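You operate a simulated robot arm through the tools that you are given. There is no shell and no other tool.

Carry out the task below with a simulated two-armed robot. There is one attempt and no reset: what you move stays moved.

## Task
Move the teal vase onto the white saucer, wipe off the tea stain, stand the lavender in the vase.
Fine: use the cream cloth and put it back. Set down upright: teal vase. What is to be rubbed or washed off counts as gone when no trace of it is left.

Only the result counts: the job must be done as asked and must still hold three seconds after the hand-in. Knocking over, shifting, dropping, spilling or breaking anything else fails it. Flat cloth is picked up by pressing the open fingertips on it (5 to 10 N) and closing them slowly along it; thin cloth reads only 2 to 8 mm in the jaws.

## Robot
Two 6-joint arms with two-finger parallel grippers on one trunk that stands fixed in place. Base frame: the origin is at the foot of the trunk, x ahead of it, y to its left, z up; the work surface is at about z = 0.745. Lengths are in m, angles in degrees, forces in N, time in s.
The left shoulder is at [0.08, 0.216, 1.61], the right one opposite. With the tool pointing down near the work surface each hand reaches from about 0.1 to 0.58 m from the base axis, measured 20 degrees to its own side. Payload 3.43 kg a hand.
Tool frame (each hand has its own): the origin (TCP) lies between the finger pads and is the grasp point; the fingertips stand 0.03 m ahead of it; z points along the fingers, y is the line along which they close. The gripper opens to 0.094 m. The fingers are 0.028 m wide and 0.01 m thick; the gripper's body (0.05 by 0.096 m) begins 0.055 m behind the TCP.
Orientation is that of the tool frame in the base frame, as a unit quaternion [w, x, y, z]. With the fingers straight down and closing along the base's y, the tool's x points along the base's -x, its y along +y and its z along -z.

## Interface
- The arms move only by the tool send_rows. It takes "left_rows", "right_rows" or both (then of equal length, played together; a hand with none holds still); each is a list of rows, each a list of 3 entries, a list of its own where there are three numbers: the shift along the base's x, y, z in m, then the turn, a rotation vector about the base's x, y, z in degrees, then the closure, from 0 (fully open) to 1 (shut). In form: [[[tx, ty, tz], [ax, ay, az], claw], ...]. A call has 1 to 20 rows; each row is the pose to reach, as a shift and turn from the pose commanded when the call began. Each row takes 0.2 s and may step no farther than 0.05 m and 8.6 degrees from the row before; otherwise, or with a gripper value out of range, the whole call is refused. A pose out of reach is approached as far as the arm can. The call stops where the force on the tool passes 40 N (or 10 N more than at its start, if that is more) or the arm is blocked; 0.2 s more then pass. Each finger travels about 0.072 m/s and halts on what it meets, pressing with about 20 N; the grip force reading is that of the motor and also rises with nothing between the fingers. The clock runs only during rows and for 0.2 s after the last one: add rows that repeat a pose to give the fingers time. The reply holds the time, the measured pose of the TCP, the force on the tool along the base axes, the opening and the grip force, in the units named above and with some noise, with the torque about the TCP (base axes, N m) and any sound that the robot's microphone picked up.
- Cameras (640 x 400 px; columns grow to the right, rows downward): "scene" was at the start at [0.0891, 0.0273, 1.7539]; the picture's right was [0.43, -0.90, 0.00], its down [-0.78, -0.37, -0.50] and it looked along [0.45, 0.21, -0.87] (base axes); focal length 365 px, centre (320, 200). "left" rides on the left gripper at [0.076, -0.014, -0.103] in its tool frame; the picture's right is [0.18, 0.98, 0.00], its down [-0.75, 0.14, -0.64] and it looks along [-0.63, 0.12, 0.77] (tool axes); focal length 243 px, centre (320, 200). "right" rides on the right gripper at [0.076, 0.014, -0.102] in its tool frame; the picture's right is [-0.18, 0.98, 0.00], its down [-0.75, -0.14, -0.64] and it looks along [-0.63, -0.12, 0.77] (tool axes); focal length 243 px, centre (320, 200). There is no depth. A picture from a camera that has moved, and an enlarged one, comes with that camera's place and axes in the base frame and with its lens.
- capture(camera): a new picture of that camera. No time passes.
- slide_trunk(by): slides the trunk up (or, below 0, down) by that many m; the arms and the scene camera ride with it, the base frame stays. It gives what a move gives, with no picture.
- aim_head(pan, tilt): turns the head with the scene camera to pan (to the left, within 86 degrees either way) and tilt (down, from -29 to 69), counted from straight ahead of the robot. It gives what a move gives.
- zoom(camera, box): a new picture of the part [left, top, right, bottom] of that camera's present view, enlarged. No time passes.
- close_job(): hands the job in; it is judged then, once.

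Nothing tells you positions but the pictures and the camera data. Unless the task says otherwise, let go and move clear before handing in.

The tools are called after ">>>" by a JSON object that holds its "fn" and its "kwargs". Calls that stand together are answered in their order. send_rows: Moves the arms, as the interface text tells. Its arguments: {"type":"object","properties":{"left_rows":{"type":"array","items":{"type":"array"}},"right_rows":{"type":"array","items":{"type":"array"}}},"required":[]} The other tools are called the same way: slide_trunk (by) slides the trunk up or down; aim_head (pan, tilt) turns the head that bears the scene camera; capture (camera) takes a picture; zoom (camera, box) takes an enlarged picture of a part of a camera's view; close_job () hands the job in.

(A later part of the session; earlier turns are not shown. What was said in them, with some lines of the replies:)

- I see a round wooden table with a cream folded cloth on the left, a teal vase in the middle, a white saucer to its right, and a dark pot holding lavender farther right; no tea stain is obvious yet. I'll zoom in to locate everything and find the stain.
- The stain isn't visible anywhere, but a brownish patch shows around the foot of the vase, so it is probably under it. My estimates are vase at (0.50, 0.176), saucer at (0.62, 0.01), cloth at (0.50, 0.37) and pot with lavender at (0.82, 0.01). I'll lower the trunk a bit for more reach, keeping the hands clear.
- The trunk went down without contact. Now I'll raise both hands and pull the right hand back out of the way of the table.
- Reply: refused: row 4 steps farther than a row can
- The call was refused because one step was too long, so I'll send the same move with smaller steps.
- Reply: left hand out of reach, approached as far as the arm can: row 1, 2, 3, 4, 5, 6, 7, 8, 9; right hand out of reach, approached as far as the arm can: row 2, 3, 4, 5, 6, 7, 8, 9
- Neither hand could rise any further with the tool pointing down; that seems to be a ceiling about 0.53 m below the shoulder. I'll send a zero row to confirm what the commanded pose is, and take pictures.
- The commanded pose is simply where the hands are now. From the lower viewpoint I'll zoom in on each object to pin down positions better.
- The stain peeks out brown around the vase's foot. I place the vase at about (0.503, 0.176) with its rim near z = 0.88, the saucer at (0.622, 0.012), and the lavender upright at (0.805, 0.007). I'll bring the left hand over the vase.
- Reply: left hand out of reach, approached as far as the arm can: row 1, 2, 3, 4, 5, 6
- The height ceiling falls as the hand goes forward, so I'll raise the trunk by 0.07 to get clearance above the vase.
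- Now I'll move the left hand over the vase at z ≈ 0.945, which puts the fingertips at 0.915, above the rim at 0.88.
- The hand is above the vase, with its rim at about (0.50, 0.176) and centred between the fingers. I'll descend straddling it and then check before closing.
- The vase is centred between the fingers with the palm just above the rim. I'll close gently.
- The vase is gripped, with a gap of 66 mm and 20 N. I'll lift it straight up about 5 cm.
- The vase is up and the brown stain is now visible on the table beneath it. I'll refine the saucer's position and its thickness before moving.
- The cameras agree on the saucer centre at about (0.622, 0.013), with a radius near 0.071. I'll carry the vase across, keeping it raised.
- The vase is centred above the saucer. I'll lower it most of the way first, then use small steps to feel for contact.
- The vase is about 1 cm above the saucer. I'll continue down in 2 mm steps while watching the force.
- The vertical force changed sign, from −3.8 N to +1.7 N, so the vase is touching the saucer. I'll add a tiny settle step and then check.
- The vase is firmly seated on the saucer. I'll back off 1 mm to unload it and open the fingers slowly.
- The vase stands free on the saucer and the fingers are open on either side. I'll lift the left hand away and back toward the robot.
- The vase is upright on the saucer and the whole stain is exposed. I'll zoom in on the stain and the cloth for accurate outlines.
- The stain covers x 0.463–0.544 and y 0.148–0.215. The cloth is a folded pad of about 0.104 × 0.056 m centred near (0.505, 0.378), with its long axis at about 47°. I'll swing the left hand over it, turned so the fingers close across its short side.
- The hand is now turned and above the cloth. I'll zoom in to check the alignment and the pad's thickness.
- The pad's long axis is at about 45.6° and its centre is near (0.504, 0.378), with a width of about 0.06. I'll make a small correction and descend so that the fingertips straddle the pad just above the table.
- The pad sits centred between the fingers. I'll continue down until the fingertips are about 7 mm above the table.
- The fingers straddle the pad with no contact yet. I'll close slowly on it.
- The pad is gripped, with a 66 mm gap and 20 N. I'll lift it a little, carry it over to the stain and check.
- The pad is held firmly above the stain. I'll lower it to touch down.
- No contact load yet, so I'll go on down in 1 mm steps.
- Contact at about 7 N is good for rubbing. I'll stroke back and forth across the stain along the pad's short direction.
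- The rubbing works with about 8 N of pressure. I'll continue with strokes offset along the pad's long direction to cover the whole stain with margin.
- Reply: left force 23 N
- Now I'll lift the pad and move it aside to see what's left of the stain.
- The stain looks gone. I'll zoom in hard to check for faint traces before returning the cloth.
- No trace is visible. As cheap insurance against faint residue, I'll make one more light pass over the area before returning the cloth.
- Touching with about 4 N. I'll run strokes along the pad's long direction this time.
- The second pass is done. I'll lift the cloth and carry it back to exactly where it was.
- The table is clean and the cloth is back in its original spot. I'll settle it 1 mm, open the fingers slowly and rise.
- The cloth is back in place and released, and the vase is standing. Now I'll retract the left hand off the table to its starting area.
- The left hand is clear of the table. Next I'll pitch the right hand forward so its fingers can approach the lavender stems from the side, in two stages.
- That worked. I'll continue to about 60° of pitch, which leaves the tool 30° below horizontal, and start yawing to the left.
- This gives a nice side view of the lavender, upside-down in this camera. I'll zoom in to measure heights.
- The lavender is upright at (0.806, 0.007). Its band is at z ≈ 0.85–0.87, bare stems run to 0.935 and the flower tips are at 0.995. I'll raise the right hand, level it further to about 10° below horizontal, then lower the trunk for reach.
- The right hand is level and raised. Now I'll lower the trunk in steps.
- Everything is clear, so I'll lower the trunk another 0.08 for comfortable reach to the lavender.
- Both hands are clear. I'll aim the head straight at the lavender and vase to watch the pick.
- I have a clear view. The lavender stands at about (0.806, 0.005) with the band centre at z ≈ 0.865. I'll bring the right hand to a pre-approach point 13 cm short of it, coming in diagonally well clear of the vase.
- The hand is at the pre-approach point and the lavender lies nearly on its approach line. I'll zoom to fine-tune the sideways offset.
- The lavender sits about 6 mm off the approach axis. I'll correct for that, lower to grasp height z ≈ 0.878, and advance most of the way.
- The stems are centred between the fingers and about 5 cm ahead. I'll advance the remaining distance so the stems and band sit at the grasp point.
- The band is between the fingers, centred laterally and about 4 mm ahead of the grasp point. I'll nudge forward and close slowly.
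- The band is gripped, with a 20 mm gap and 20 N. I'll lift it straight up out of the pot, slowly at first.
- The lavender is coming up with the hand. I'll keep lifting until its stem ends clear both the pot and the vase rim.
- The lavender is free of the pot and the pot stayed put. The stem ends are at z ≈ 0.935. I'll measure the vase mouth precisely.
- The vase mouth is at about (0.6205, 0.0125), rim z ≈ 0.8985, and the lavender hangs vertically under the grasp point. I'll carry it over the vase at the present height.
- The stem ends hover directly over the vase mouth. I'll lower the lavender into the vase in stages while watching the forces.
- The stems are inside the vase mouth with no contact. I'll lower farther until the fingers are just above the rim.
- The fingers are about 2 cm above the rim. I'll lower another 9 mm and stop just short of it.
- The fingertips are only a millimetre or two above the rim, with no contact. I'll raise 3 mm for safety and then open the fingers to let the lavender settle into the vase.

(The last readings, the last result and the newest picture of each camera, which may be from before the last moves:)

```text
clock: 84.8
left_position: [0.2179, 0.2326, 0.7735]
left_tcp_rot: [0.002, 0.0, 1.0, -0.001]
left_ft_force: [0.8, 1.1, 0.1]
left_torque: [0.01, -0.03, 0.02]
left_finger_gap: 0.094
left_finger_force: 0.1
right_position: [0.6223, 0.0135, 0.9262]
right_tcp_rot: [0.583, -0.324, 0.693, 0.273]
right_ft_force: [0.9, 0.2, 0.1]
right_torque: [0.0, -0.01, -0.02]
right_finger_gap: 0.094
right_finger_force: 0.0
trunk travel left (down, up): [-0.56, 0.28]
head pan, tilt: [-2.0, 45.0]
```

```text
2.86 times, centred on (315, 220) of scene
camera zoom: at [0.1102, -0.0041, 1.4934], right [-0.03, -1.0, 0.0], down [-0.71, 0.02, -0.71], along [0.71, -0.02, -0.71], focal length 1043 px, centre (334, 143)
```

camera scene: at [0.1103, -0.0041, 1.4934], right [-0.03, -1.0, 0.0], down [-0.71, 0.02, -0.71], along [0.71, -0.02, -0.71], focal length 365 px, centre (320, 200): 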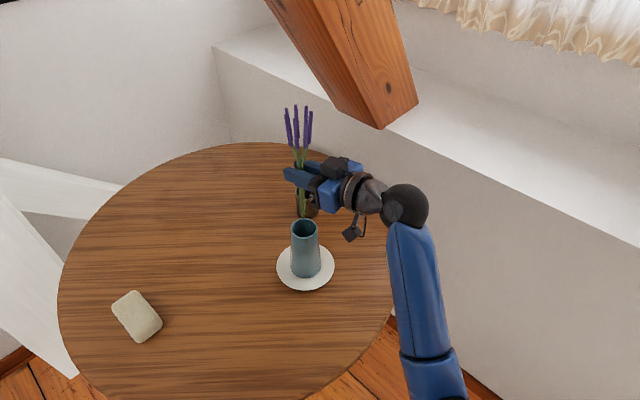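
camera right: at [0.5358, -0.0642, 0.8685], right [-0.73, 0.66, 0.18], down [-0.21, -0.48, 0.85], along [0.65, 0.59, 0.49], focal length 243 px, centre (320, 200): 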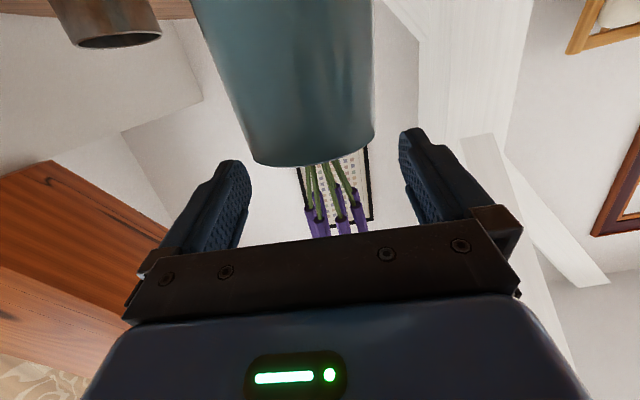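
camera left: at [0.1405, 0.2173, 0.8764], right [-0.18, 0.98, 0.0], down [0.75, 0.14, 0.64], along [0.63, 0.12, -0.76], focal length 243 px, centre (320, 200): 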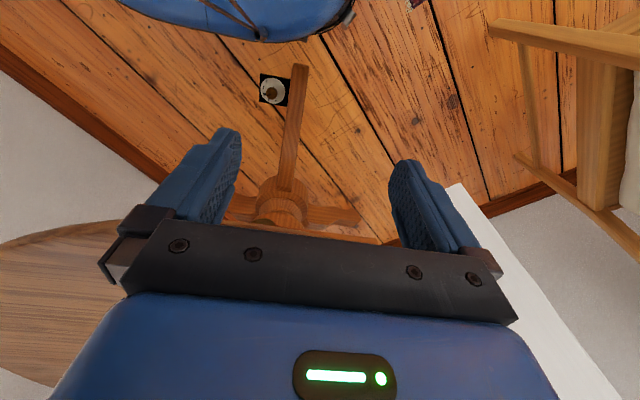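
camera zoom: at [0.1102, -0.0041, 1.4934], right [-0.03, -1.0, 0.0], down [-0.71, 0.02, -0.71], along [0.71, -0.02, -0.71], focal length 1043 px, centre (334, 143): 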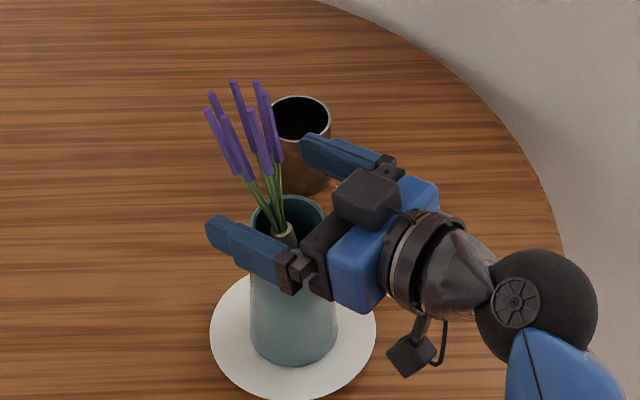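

The lavender has settled in the vase with its band just inside the mouth, leaning slightly to the left, and it touches neither finger. I'll back the right hand straight out along its approach line.

>>> {"fn": "send_rows", "kwargs": {"right_rows": [[[-0.0064, -0.0077, 0], [0, 0, 0], 0], [[-0.0161, -0.0192, 0], [0, 0, 0], 0], [[-0.029, -0.0345, 0], [0, 0, 0], 0], [[-0.0418, -0.0498, 0], [0, 0, 0], 0], [[-0.0547, -0.0651, 0], [0, 0, 0], 0], [[-0.0675, -0.0804, 0], [0, 0, 0], 0], [[-0.0804, -0.0958, 0], [0, 0, 0], 0], [[-0.0932, -0.1111, 0.01], [0, 0, 0], 0], [[-0.1061, -0.1264, 0.02], [0, 0, 0], 0], [[-0.1061, -0.1264, 0.02], [0, 0, 0], 0]]}}

>>> {"fn": "capture", "kwargs": {"camera": "scene"}}

>>> {"fn": "zoom", "kwargs": {"camera": "scene", "box": [260, 150, 360, 300]}}

>>> {"fn": "capture", "kwargs": {"camera": "right"}}

```text
clock: 87.0
left_position: [0.218, 0.2317, 0.7742]
left_tcp_rot: [0.002, 0.0, 1.0, 0.0]
left_ft_force: [-0.1, 0.7, -0.1]
left_torque: [0.01, -0.03, 0.01]
left_finger_gap: 0.0941
left_finger_force: 0.0
right_position: [0.5143, -0.1136, 0.9454]
right_tcp_rot: [0.583, -0.324, 0.694, 0.273]
right_ft_force: [0.5, -0.5, 0.4]
right_torque: [0.0, -0.02, 0.04]
right_finger_gap: 0.0939
right_finger_force: 0.0
trunk travel left (down, up): [-0.56, 0.28]
head pan, tilt: [-2.0, 45.0]
```

```text
taken
camera scene: at [0.1104, -0.004, 1.4933], right [-0.03, -1.0, 0.0], down [-0.71, 0.02, -0.71], along [0.71, -0.02, -0.71], focal length 365 px, centre (320, 200)
```

scene: 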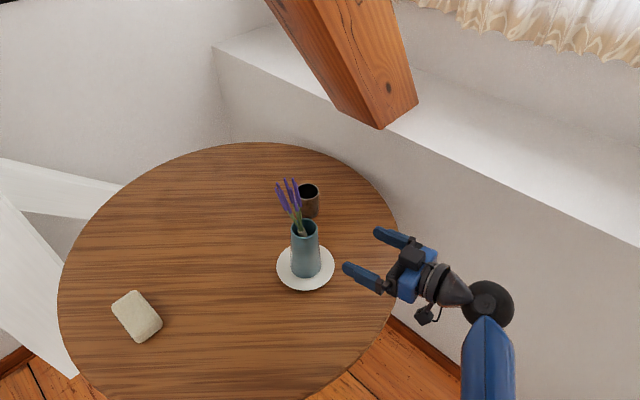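

```text
2.67 times, centred on (310, 225) of scene
camera zoom: at [0.1104, -0.004, 1.4933], right [-0.03, -1.0, 0.0], down [-0.71, 0.02, -0.71], along [0.71, -0.02, -0.71], focal length 973 px, centre (347, 133)
```

zoom: 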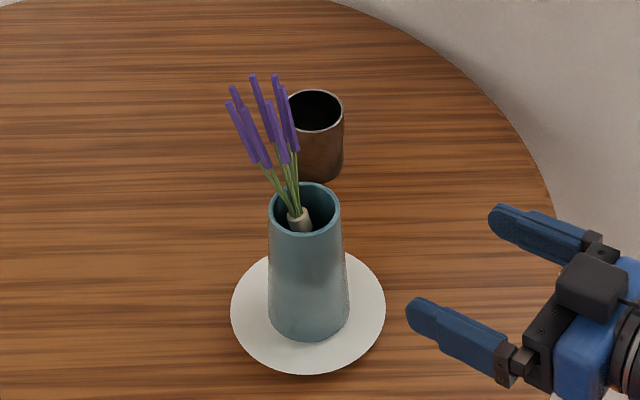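

```text
taken
camera right: at [0.4287, -0.1923, 0.888], right [-0.73, 0.66, 0.18], down [-0.21, -0.48, 0.85], along [0.65, 0.59, 0.49], focal length 243 px, centre (320, 200)
```

right: 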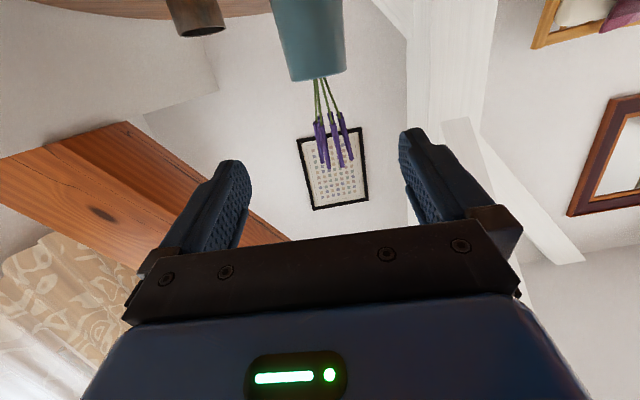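

The lavender stands in the vase and the vase is upright on the saucer. I'll move the right hand farther clear, let time pass, and inspect everything once more.

>>> {"fn": "send_rows", "kwargs": {"right_rows": [[[-0.015, -0.025, 0.005], [0, 0, 0], 0], [[-0.03, -0.05, 0.01], [0, 0, 0], 0], [[-0.04, -0.08, 0.02], [0, 0, 0], 0], [[-0.04, -0.11, 0.02], [0, 0, 0], 0], [[-0.04, -0.13, 0.02], [0, 0, 0], 0], [[-0.04, -0.13, 0.02], [0, 0, 0], 0], [[-0.04, -0.13, 0.02], [0, 0, 0], 0], [[-0.04, -0.13, 0.02], [0, 0, 0], 0], [[-0.04, -0.13, 0.02], [0, 0, 0], 0], [[-0.04, -0.13, 0.02], [0, 0, 0], 0], [[-0.04, -0.13, 0.02], [0, 0, 0], 0], [[-0.04, -0.13, 0.02], [0, 0, 0], 0]]}}

>>> {"fn": "aim_head", "kwargs": {"pan": 12, "tilt": 55}}

>>> {"fn": "capture", "kwargs": {"camera": "scene"}}

>>> {"fn": "zoom", "kwargs": {"camera": "scene", "box": [180, 120, 320, 300]}}

>>> {"fn": "zoom", "kwargs": {"camera": "scene", "box": [320, 80, 450, 230]}}

```text
clock: 89.6
left_position: [0.2166, 0.2318, 0.7744]
left_tcp_rot: [0.003, 0.001, 1.0, 0.0]
left_ft_force: [-0.6, -0.3, 1.4]
left_torque: [0.01, 0.01, 0.01]
left_finger_gap: 0.0941
left_finger_force: 0.1
right_position: [0.474, -0.2438, 0.9629]
right_tcp_rot: [0.583, -0.324, 0.694, 0.272]
right_ft_force: [-1.0, -0.7, -0.3]
right_torque: [-0.01, 0.02, -0.05]
right_finger_gap: 0.094
right_finger_force: 0.0
trunk travel left (down, up): [-0.56, 0.28]
head pan, tilt: [-2.0, 45.0]
```

```text
clock: 90.4
left_position: [0.2169, 0.2323, 0.7758]
left_tcp_rot: [0.001, 0.0, 1.0, 0.0]
left_ft_force: [-0.2, 0.6, 0.4]
left_torque: [0.01, 0.02, 0.0]
left_finger_gap: 0.0943
left_finger_force: 0.1
right_position: [0.474, -0.2439, 0.9638]
right_tcp_rot: [0.582, -0.323, 0.695, 0.271]
right_ft_force: [0.0, 1.0, -0.4]
right_torque: [0.0, -0.01, 0.02]
right_finger_gap: 0.0942
right_finger_force: 0.1
trunk travel left (down, up): [-0.56, 0.28]
head pan, tilt: [12.0, 55.0]
```

```text
taken
camera scene: at [0.0994, 0.0136, 1.48], right [0.21, -0.98, 0.0], down [-0.8, -0.17, -0.57], along [0.56, 0.12, -0.82], focal length 365 px, centre (320, 200)
```

scene: 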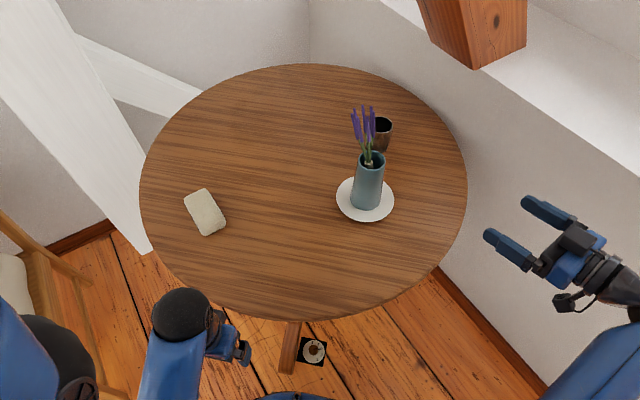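

```text
2.22 times, centred on (250, 210) of scene
camera zoom: at [0.0994, 0.0136, 1.48], right [0.21, -0.98, 0.0], down [-0.8, -0.17, -0.57], along [0.56, 0.12, -0.82], focal length 811 px, centre (476, 178)
```

zoom: 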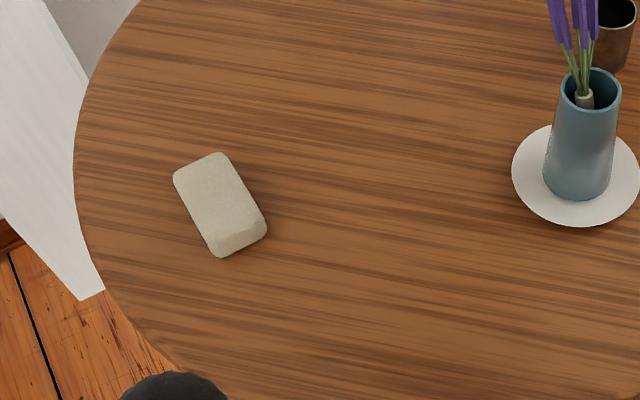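

```text
2.67 times, centred on (385, 155) of scene
camera zoom: at [0.0994, 0.0136, 1.48], right [0.21, -0.98, 0.0], down [-0.8, -0.17, -0.57], along [0.56, 0.12, -0.82], focal length 973 px, centre (147, 320)
```

zoom: 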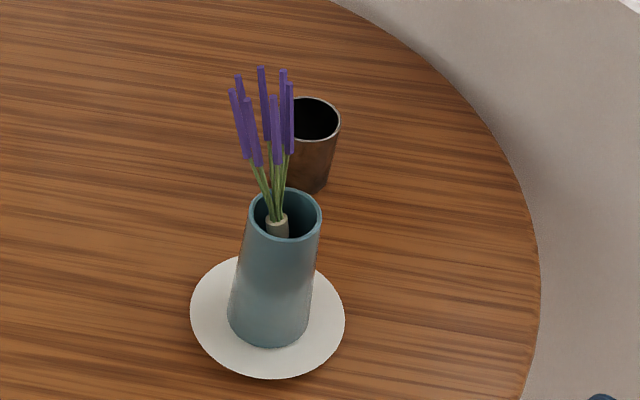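

Everything looks right. I'll do a final close look at the former stain spot, around (0.503, 0.18).

>>> {"fn": "zoom", "kwargs": {"camera": "scene", "box": [246, 200, 326, 260]}}

>>> {"fn": "zoom", "kwargs": {"camera": "scene", "box": [170, 175, 240, 245]}}

```text
6.67 times, centred on (286, 230) of scene
camera zoom: at [0.0994, 0.0136, 1.48], right [0.21, -0.98, 0.0], down [-0.8, -0.17, -0.57], along [0.56, 0.12, -0.82], focal length 2433 px, centre (547, 0)
```

zoom: 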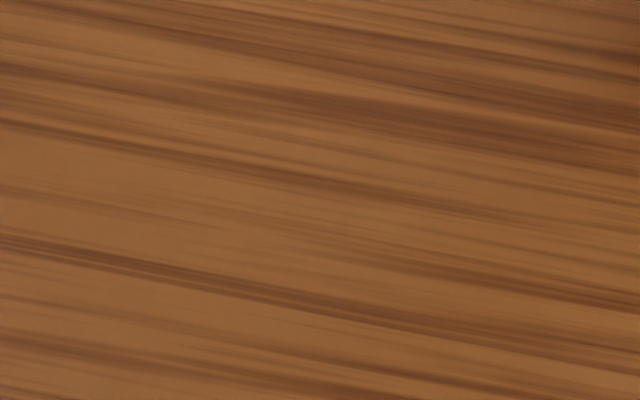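

```text
5.71 times, centred on (205, 210) of scene
camera zoom: at [0.0994, 0.0136, 1.48], right [0.21, -0.98, 0.0], down [-0.8, -0.17, -0.57], along [0.56, 0.12, -0.82], focal length 2086 px, centre (977, 143)
```

zoom: 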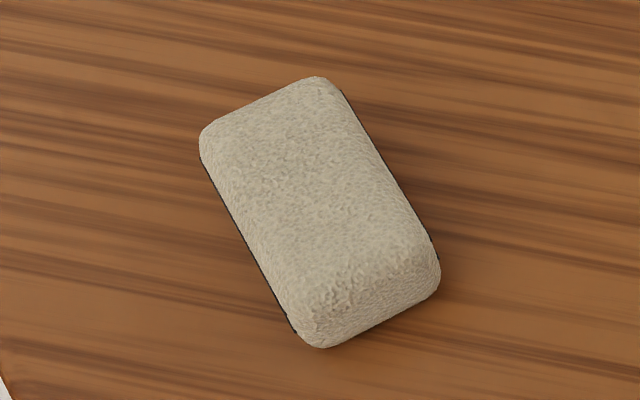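

The table shows no trace of the stain and the cream cloth lies back in its place. The teal vase stands upright on the white saucer with the lavender in it, the pot is undisturbed, and both hands are clear. I'm handing the job in.

>>> {"fn": "close_job", "kwargs": {}}

```text
The job is handed in.
```

The job is done and handed in. I checked the scene with the cameras just before handing in; the hand-in reply gave no verdict.

- **Vase:** the teal vase stands upright on the white saucer, near its centre.
- **Stain:** the tea stain was under the vase. I rubbed the area in two passes with the cream cloth, and close-up pictures showed no trace left.
- **Cloth:** it is back where it was, within a few millimetres as far as the readings and pictures show.
- **Lavender:** it stands in the vase, leaning about 10 degrees to the left. I let go with the stems about 3 cm above the vase floor, and it settled with its band just inside the mouth.

The pot the lavender came from was still standing in its place, and both hands were open and clear of the table.
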